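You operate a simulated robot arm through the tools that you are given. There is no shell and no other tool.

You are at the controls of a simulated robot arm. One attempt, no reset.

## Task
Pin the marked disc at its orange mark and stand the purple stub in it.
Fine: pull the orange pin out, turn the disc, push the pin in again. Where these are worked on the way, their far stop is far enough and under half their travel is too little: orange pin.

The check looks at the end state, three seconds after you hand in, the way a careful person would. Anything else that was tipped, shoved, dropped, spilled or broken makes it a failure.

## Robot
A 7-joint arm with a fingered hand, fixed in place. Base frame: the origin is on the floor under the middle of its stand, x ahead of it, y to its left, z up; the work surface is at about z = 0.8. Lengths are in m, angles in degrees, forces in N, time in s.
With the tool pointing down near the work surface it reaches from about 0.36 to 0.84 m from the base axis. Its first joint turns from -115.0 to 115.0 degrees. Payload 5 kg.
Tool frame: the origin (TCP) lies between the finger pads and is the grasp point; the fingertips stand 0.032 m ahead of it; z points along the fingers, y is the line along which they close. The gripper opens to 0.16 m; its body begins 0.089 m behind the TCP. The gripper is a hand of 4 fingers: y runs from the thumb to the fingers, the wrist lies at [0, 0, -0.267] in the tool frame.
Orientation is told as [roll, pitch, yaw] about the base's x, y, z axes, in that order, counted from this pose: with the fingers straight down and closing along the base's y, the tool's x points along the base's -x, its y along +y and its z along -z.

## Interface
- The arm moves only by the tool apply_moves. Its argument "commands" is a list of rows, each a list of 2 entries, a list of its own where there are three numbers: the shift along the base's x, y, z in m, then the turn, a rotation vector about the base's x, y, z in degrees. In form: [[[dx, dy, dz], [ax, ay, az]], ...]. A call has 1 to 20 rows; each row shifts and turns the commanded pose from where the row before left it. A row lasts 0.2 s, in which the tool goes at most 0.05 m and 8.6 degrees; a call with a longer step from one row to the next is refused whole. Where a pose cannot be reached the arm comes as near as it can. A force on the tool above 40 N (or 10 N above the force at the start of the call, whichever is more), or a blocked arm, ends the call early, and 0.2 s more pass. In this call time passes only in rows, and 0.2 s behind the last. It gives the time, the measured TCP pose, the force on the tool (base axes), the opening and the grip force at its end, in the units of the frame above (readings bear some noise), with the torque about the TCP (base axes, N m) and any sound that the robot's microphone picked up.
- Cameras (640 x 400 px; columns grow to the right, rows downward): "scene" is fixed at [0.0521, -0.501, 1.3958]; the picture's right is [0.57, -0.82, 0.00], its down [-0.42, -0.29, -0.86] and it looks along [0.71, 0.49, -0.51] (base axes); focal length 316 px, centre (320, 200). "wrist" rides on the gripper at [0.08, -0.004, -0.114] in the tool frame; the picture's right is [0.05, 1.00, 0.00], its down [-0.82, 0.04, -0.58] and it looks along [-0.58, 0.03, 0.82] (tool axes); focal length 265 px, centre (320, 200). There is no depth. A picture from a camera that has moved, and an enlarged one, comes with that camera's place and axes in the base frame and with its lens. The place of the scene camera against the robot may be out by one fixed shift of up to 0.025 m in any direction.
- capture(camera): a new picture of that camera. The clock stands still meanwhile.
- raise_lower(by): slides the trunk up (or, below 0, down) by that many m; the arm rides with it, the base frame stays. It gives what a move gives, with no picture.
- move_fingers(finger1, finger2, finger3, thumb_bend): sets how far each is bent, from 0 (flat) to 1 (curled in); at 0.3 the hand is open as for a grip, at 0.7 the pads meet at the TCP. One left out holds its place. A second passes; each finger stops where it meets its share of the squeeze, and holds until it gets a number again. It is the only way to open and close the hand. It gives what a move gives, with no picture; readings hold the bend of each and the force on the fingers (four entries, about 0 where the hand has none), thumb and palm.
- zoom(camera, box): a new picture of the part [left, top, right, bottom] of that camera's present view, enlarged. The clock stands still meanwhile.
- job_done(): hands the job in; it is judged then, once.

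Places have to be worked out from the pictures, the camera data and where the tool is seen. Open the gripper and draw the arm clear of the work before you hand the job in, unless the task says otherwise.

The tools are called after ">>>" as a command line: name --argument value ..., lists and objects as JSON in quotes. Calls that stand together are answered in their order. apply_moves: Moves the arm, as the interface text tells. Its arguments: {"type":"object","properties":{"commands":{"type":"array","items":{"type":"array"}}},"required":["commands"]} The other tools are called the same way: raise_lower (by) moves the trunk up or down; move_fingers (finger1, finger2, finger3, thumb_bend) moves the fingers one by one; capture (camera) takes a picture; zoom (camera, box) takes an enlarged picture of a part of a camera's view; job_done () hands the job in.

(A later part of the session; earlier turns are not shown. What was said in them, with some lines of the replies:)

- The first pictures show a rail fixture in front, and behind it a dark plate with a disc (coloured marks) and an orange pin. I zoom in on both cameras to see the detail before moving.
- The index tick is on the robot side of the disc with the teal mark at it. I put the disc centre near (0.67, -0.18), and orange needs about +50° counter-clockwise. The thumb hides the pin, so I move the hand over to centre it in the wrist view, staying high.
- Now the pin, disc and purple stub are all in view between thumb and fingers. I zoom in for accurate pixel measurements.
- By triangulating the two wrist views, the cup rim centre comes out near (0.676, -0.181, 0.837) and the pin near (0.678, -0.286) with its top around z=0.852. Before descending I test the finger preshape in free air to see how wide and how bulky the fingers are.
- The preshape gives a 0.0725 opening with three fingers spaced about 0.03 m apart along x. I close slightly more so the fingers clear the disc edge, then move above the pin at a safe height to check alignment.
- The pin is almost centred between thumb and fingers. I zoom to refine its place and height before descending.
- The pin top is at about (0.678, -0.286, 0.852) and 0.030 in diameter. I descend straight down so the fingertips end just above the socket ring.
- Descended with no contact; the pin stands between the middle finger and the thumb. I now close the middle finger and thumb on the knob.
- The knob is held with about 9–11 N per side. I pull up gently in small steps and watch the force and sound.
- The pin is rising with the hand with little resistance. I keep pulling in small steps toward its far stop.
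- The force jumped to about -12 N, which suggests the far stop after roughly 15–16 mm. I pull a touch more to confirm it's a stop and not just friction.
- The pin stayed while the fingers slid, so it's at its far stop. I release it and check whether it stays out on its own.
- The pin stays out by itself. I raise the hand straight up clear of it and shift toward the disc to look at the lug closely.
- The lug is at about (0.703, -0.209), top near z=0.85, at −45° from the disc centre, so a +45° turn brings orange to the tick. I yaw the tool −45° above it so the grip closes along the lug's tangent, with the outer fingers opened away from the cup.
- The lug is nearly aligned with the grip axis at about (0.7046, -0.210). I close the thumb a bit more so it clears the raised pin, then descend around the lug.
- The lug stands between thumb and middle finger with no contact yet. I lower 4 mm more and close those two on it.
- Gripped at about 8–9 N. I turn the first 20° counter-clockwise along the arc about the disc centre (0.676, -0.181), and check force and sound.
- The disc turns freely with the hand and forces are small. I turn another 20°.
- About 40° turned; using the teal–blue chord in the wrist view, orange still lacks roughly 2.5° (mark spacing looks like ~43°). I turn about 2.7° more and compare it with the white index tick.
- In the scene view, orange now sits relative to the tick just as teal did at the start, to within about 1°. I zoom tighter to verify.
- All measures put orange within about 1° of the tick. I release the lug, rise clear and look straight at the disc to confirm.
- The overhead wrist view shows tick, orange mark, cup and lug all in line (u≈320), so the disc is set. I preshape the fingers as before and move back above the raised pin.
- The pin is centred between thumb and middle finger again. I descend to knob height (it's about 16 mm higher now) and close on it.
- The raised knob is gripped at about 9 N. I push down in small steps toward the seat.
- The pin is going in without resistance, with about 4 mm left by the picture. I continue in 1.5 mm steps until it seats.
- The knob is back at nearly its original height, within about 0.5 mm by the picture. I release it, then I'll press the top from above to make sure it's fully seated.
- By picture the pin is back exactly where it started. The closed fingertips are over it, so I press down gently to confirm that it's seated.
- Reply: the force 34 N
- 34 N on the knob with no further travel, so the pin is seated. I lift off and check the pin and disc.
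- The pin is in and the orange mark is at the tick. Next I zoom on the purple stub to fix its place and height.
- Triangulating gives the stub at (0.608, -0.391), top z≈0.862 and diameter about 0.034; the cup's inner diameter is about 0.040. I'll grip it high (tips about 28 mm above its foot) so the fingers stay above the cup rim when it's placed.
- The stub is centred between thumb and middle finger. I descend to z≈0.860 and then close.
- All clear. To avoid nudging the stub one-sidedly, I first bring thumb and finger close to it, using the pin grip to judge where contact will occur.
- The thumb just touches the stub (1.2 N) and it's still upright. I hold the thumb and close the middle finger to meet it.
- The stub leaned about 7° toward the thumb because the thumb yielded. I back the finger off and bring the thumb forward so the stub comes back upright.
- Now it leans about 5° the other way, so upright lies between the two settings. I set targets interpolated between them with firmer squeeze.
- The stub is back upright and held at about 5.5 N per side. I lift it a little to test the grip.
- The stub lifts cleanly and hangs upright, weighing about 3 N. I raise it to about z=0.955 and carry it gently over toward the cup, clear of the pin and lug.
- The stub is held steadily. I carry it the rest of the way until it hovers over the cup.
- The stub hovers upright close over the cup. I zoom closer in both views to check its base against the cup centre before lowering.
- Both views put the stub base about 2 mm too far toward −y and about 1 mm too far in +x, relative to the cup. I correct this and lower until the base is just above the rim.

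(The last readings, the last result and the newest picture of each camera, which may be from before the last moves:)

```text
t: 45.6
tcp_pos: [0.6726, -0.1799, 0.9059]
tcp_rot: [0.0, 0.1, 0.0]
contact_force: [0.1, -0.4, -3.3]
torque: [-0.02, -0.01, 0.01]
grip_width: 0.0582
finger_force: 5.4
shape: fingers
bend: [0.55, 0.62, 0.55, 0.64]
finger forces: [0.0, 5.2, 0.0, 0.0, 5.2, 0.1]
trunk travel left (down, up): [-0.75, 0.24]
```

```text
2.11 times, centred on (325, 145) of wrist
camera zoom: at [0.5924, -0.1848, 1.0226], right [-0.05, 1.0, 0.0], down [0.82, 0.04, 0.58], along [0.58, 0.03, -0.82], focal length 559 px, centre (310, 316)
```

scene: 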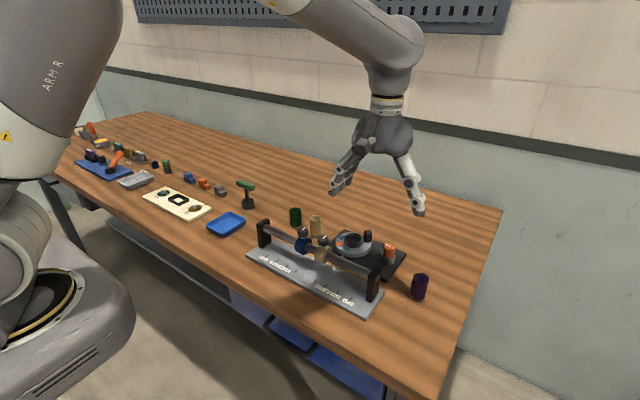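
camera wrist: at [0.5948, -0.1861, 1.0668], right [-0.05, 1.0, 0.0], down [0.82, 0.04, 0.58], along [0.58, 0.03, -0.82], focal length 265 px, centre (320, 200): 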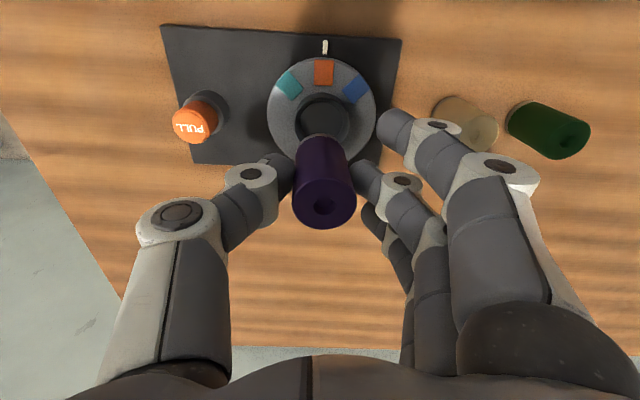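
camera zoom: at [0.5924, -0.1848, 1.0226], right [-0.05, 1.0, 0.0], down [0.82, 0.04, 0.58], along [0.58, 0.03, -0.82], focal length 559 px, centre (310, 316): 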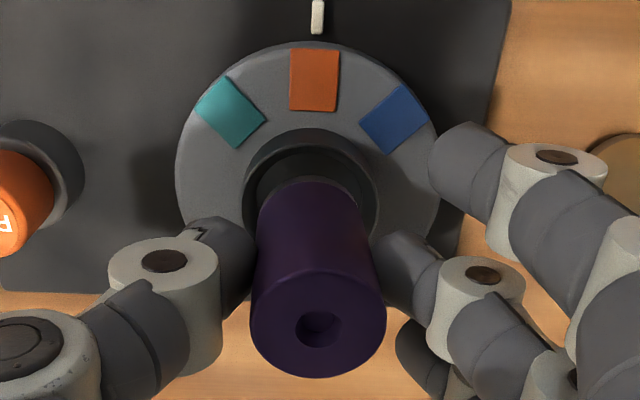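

The base is within about 1 mm of the cup centre in the wrist view. I lower it slowly into the cup, watching the force.

>>> apply_moves --commands '[[[0, 0, -0.004], [0, 0, 0]], [[0, 0, -0.004], [0, 0, 0]], [[0, 0, -0.003], [0, 0, 0]], [[0, 0, -0.003], [0, 0, 0]], [[0, 0, -0.003], [0, 0, 0]]]'

>>> zoom --camera "scene" --box '[330, 200, 400, 265]'

>>> zoom --camera "wrist" --box '[245, 50, 405, 240]'

```text
t: 46.8
tcp_pos: [0.6728, -0.1796, 0.8899]
tcp_rot: [0.0, 0.0, 0.0]
contact_force: [0.2, -0.5, -4.2]
torque: [-0.04, 0.01, 0.01]
grip_width: 0.0582
finger_force: 5.8
shape: fingers
bend: [0.55, 0.62, 0.55, 0.64]
finger forces: [0.0, 5.3, 0.1, 0.1, 5.2, 0.0]
trunk travel left (down, up): [-0.75, 0.24]
```

```text
6.15 times, centred on (365, 232) of scene
camera zoom: at [0.0521, -0.501, 1.3958], right [0.57, -0.82, 0.0], down [-0.42, -0.29, -0.86], along [0.71, 0.49, -0.51], focal length 1944 px, centre (43, 0)
```

zoom: 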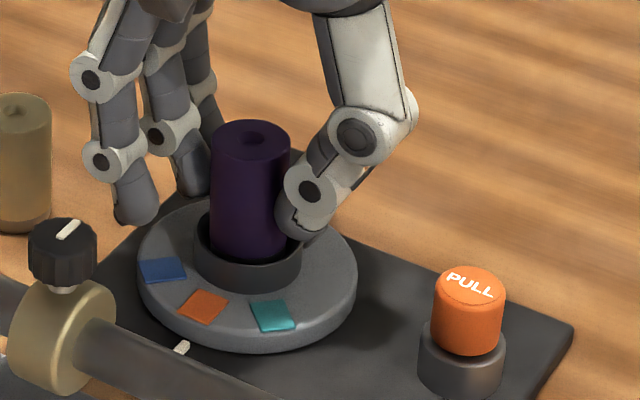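

```text
2.11 times, centred on (325, 145) of wrist
camera zoom: at [0.5924, -0.185, 1.0048], right [-0.05, 1.0, 0.0], down [0.82, 0.04, 0.58], along [0.58, 0.03, -0.82], focal length 559 px, centre (310, 316)
```

zoom: 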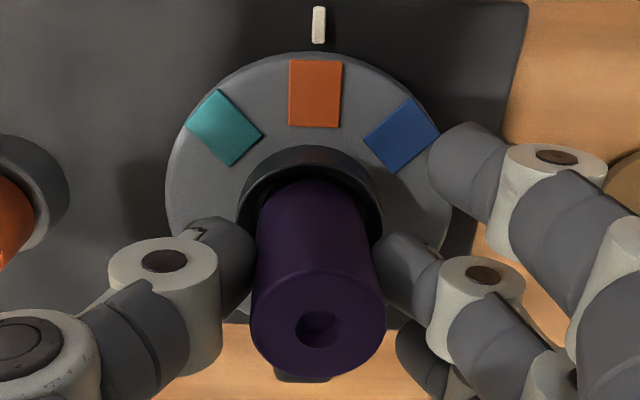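

The stub has entered the cup freely, still hanging. I lower in 2 mm steps until it rests on the floor of the cup.

>>> apply_moves --commands '[[[0, 0, -0.002], [0, 0, 0]], [[0, 0, -0.002], [0, 0, 0]], [[0, 0, -0.002], [0, 0, 0]], [[0, 0, -0.0015], [0, 0, 0]]]'

>>> zoom --camera "scene" --box '[330, 200, 400, 265]'

>>> zoom --camera "wrist" --box '[245, 50, 405, 240]'

```text
t: 47.8
tcp_pos: [0.6738, -0.1808, 0.8839]
tcp_rot: [-0.1, -0.1, -0.2]
contact_force: [-1.8, -1.0, 8.2]
torque: [-0.01, 0.04, -0.01]
grip_width: 0.0589
finger_force: 7.3
shape: fingers
bend: [0.55, 0.64, 0.55, 0.64]
finger forces: [0.0, 6.2, 0.0, 0.0, 7.9, 0.1]
trunk travel left (down, up): [-0.75, 0.24]
```

```text
6.15 times, centred on (365, 232) of scene
camera zoom: at [0.0521, -0.501, 1.3958], right [0.57, -0.82, 0.0], down [-0.42, -0.29, -0.86], along [0.71, 0.49, -0.51], focal length 1944 px, centre (43, 0)
```

zoom: 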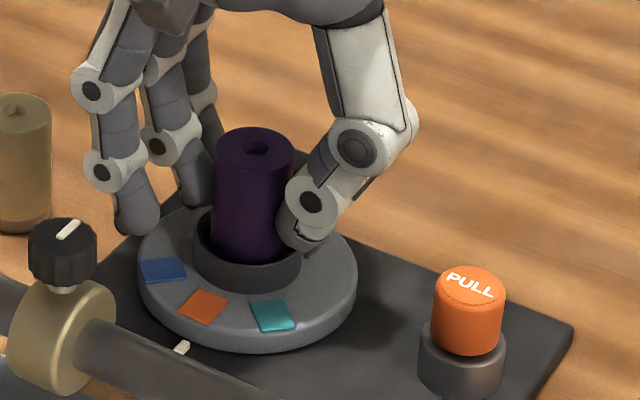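

```text
2.11 times, centred on (325, 145) of wrist
camera zoom: at [0.5925, -0.185, 0.9991], right [-0.05, 1.0, 0.0], down [0.81, 0.04, 0.58], along [0.58, 0.03, -0.82], focal length 559 px, centre (310, 316)
```

zoom: 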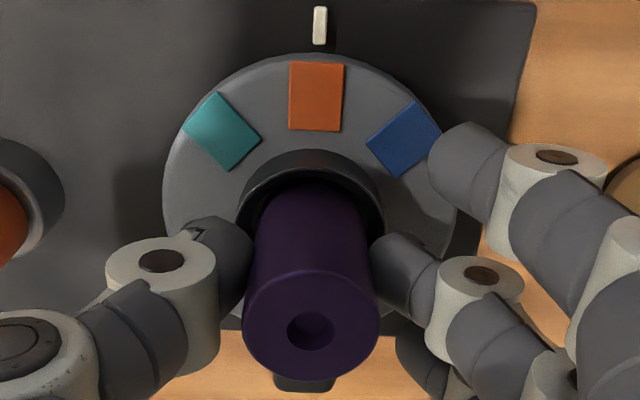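

The force turned to +8 N, so the stub is resting on the cup floor, with a slight lean from the press. I ease up 1.5 mm to relieve it and check.

>>> apply_moves --commands '[[[0, 0, 0.001], [0, 0, 0]], [[0, 0, 0.001], [0, 0, 0]]]'

>>> zoom --camera "wrist" --box '[245, 50, 405, 240]'

>>> zoom --camera "scene" --box '[340, 210, 390, 255]'

```text
t: 48.4
tcp_pos: [0.6724, -0.1808, 0.8849]
tcp_rot: [0.0, 0.1, -0.1]
contact_force: [0.9, -0.8, 2.9]
torque: [0.03, 0.01, -0.01]
grip_width: 0.059
finger_force: 6.3
shape: fingers
bend: [0.55, 0.64, 0.55, 0.64]
finger forces: [0.0, 5.7, 0.1, 0.0, 7.0, 0.0]
trunk travel left (down, up): [-0.75, 0.24]
```

```text
2.11 times, centred on (325, 145) of wrist
camera zoom: at [0.5925, -0.1845, 0.9997], right [-0.05, 1.0, 0.0], down [0.82, 0.04, 0.58], along [0.58, 0.03, -0.82], focal length 559 px, centre (310, 316)
```

zoom: 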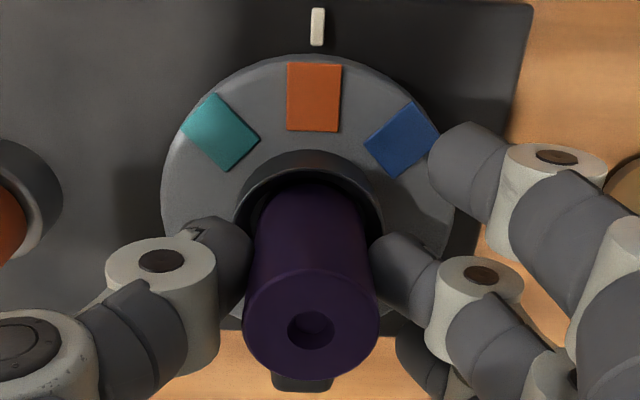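

```text
8.89 times, centred on (365, 232) of scene
camera zoom: at [0.0521, -0.501, 1.3958], right [0.57, -0.82, 0.0], down [-0.42, -0.29, -0.86], along [0.71, 0.49, -0.51], focal length 2809 px, centre (-80, -89)
```

zoom: 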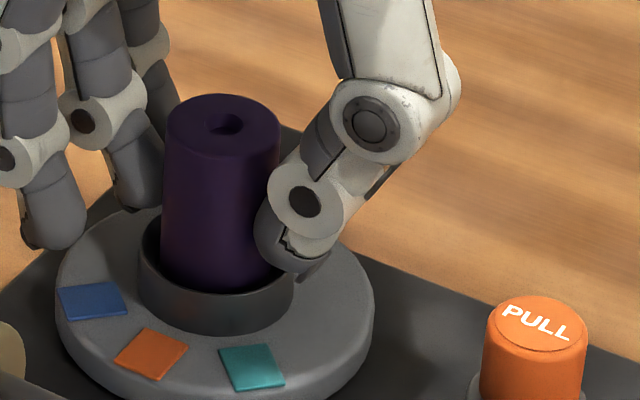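

The stub is in the cup with only a slight lean from the finger pressure. I open the thumb and middle finger together so it settles flat.

>>> move_fingers --finger2 0.57 --thumb_bend 0.57

>>> zoom --camera "wrist" --box '[245, 50, 405, 240]'

>>> zoom --camera "scene" --box '[340, 210, 390, 255]'

```text
t: 49.4
tcp_pos: [0.6737, -0.179, 0.8848]
tcp_rot: [0.0, -0.1, 0.1]
contact_force: [-0.2, -0.2, -0.3]
torque: [0.0, 0.04, 0.01]
grip_width: 0.0701
finger_force: 0.1
shape: fingers
bend: [0.55, 0.56, 0.55, 0.56]
finger forces: [0.0, 0.0, 0.1, 0.0, 0.1, 0.1]
trunk travel left (down, up): [-0.75, 0.24]
```

```text
2.11 times, centred on (325, 145) of wrist
camera zoom: at [0.5927, -0.1845, 0.9999], right [-0.05, 1.0, 0.0], down [0.82, 0.04, 0.58], along [0.58, 0.03, -0.82], focal length 559 px, centre (310, 316)
```

zoom: 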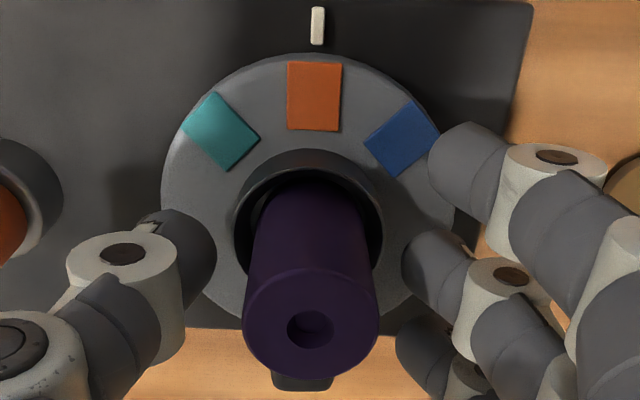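

```text
8.89 times, centred on (365, 232) of scene
camera zoom: at [0.0521, -0.501, 1.3958], right [0.57, -0.82, 0.0], down [-0.42, -0.29, -0.86], along [0.71, 0.49, -0.51], focal length 2809 px, centre (-80, -89)
```

zoom: 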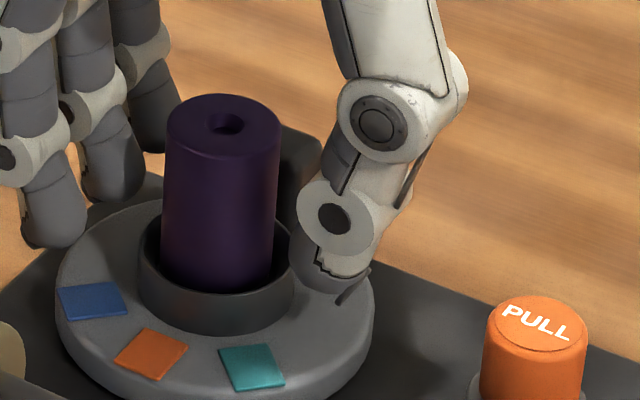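

Released, and the stub stands upright in the cup; the disc and pin are unchanged. I raise the hand straight up and draw it back, clear of the work.

>>> apply_moves --commands '[[[0, 0, 0.015], [0, 0, 0]], [[0, 0, 0.025], [0, 0, 0]], [[0, 0, 0.03], [0, 0, 0]], [[0, 0, 0.04], [0, 0, 0]], [[0, 0, 0.04], [0, 0, 0]], [[0, 0, 0.04], [0, 0, 0]], [[-0.03, 0, 0.01], [0, 0, 0]], [[-0.03, 0, 0], [0, 0, 0]]]'

>>> move_fingers --finger1 0.3 --finger2 0.3 --finger3 0.3 --thumb_bend 0.3

>>> capture --camera "wrist"

>>> zoom --camera "scene" --box '[320, 205, 430, 285]'

>>> capture --camera "scene"

```text
t: 51.2
tcp_pos: [0.6131, -0.1798, 1.0847]
tcp_rot: [-0.1, -0.1, 0.0]
contact_force: [-0.4, -0.3, 0.1]
torque: [0.02, -0.02, 0.02]
grip_width: 0.0698
finger_force: 0.1
shape: fingers
bend: [0.55, 0.56, 0.55, 0.56]
finger forces: [0.0, 0.0, 0.0, 0.0, 0.0, 0.0]
trunk travel left (down, up): [-0.75, 0.24]
```

```text
t: 52.2
tcp_pos: [0.613, -0.179, 1.0845]
tcp_rot: [0.0, 0.0, 0.0]
contact_force: [-0.7, -0.8, -0.6]
torque: [-0.03, 0.04, -0.01]
grip_width: 0.1699
finger_force: 0.0
shape: fingers
bend: [0.3, 0.3, 0.3, 0.3]
finger forces: [0.0, 0.1, 0.1, 0.0, 0.1, 0.0]
trunk travel left (down, up): [-0.75, 0.24]
```

```text
taken
camera wrist: at [0.5334, -0.1845, 1.1995], right [-0.05, 1.0, 0.0], down [0.82, 0.04, 0.58], along [0.58, 0.03, -0.82], focal length 265 px, centre (320, 200)
```

wrist: 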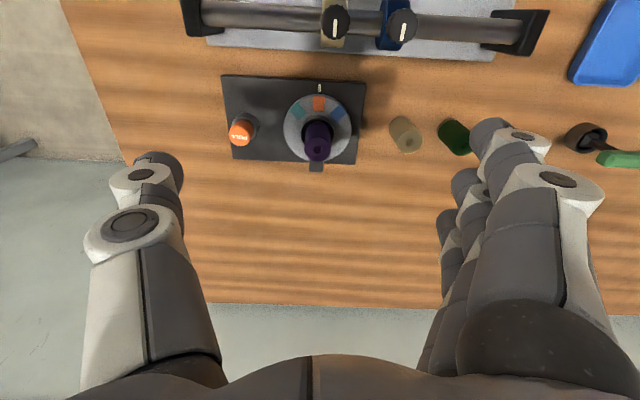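

```text
5.00 times, centred on (375, 245) of scene
camera zoom: at [0.0521, -0.501, 1.3958], right [0.57, -0.82, 0.0], down [-0.42, -0.29, -0.86], along [0.71, 0.49, -0.51], focal length 1580 px, centre (45, -25)
```

zoom: 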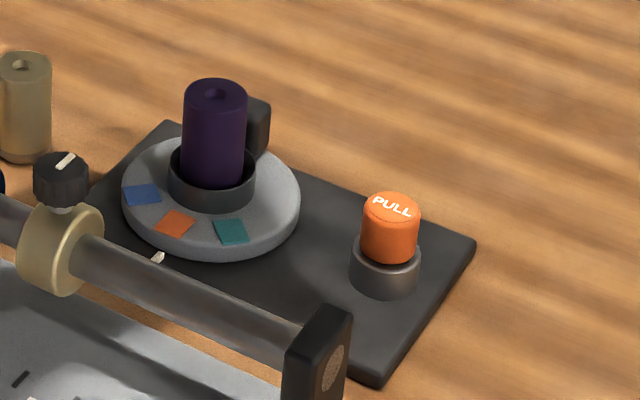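

```text
taken
```

scene: 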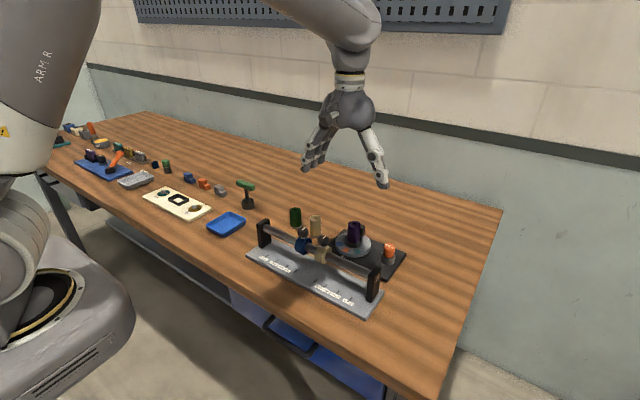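

Everything stands: stub in the cup, pin in, other objects untouched. One last close wrist zoom will verify the mark alignment and that the stub is seated squarely.

>>> zoom --camera "wrist" --box '[215, 70, 375, 180]'

>>> zoom --camera "scene" --box '[335, 215, 410, 270]'

```text
3.64 times, centred on (295, 125) of wrist
camera zoom: at [0.5334, -0.1845, 1.1995], right [-0.05, 1.0, 0.0], down [0.82, 0.04, 0.58], along [0.58, 0.03, -0.82], focal length 965 px, centre (411, 473)
```

zoom: 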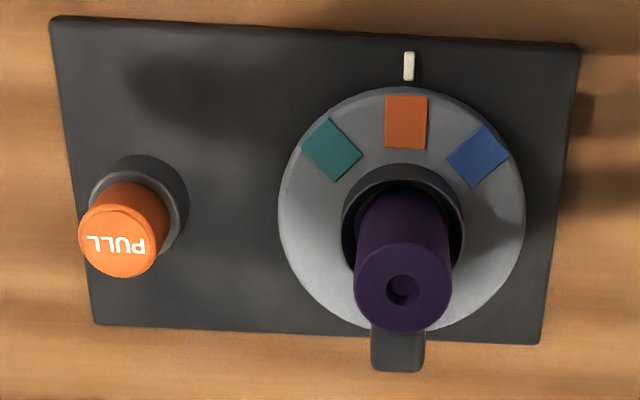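

```text
7.27 times, centred on (372, 242) of scene
camera zoom: at [0.0521, -0.501, 1.3958], right [0.57, -0.82, 0.0], down [-0.42, -0.29, -0.86], along [0.71, 0.49, -0.51], focal length 2298 px, centre (-62, -109)
```

zoom: 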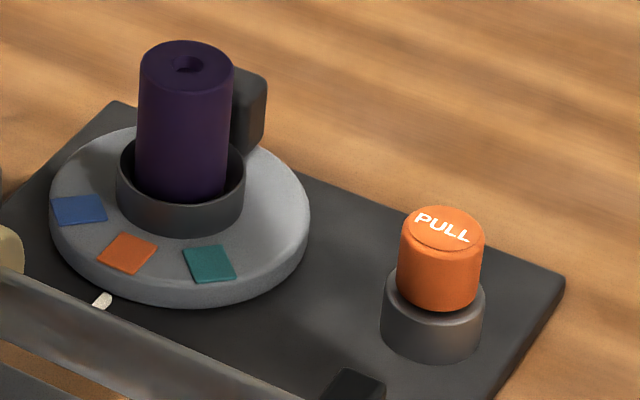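

The orange mark lines up with the tick and the disc centre, the pin is fully in, and the purple stub stands upright in the cup. The hand is open and well clear, so I hand the job in.

>>> job_done

```text
The job is handed in.
```

The disc is pinned at its orange mark and the purple stub is standing in its cup. I've handed the job in, but no verdict has come back yet.

- **Pin out:** I pulled the orange pin up about 15–16 mm, until it stopped moving and the fingers slid on it. It stayed out on its own.
- **Disc:** I turned it about 43° counter-clockwise by its lug. The orange mark lines up with the white tick to within about 1°.
- **Pin in:** I pushed the pin back, then pressed its top with 34 N to check. It didn't move any further, and it sits at its starting height in the pictures.
- **Stub:** It leaned about 7° on the table while I was adjusting the grip, but it didn't fall and I straightened it before lifting. It now stands upright in the cup, held by nothing else.

The last pictures show nothing else on the bench moved. The hand is open and clear of the work.
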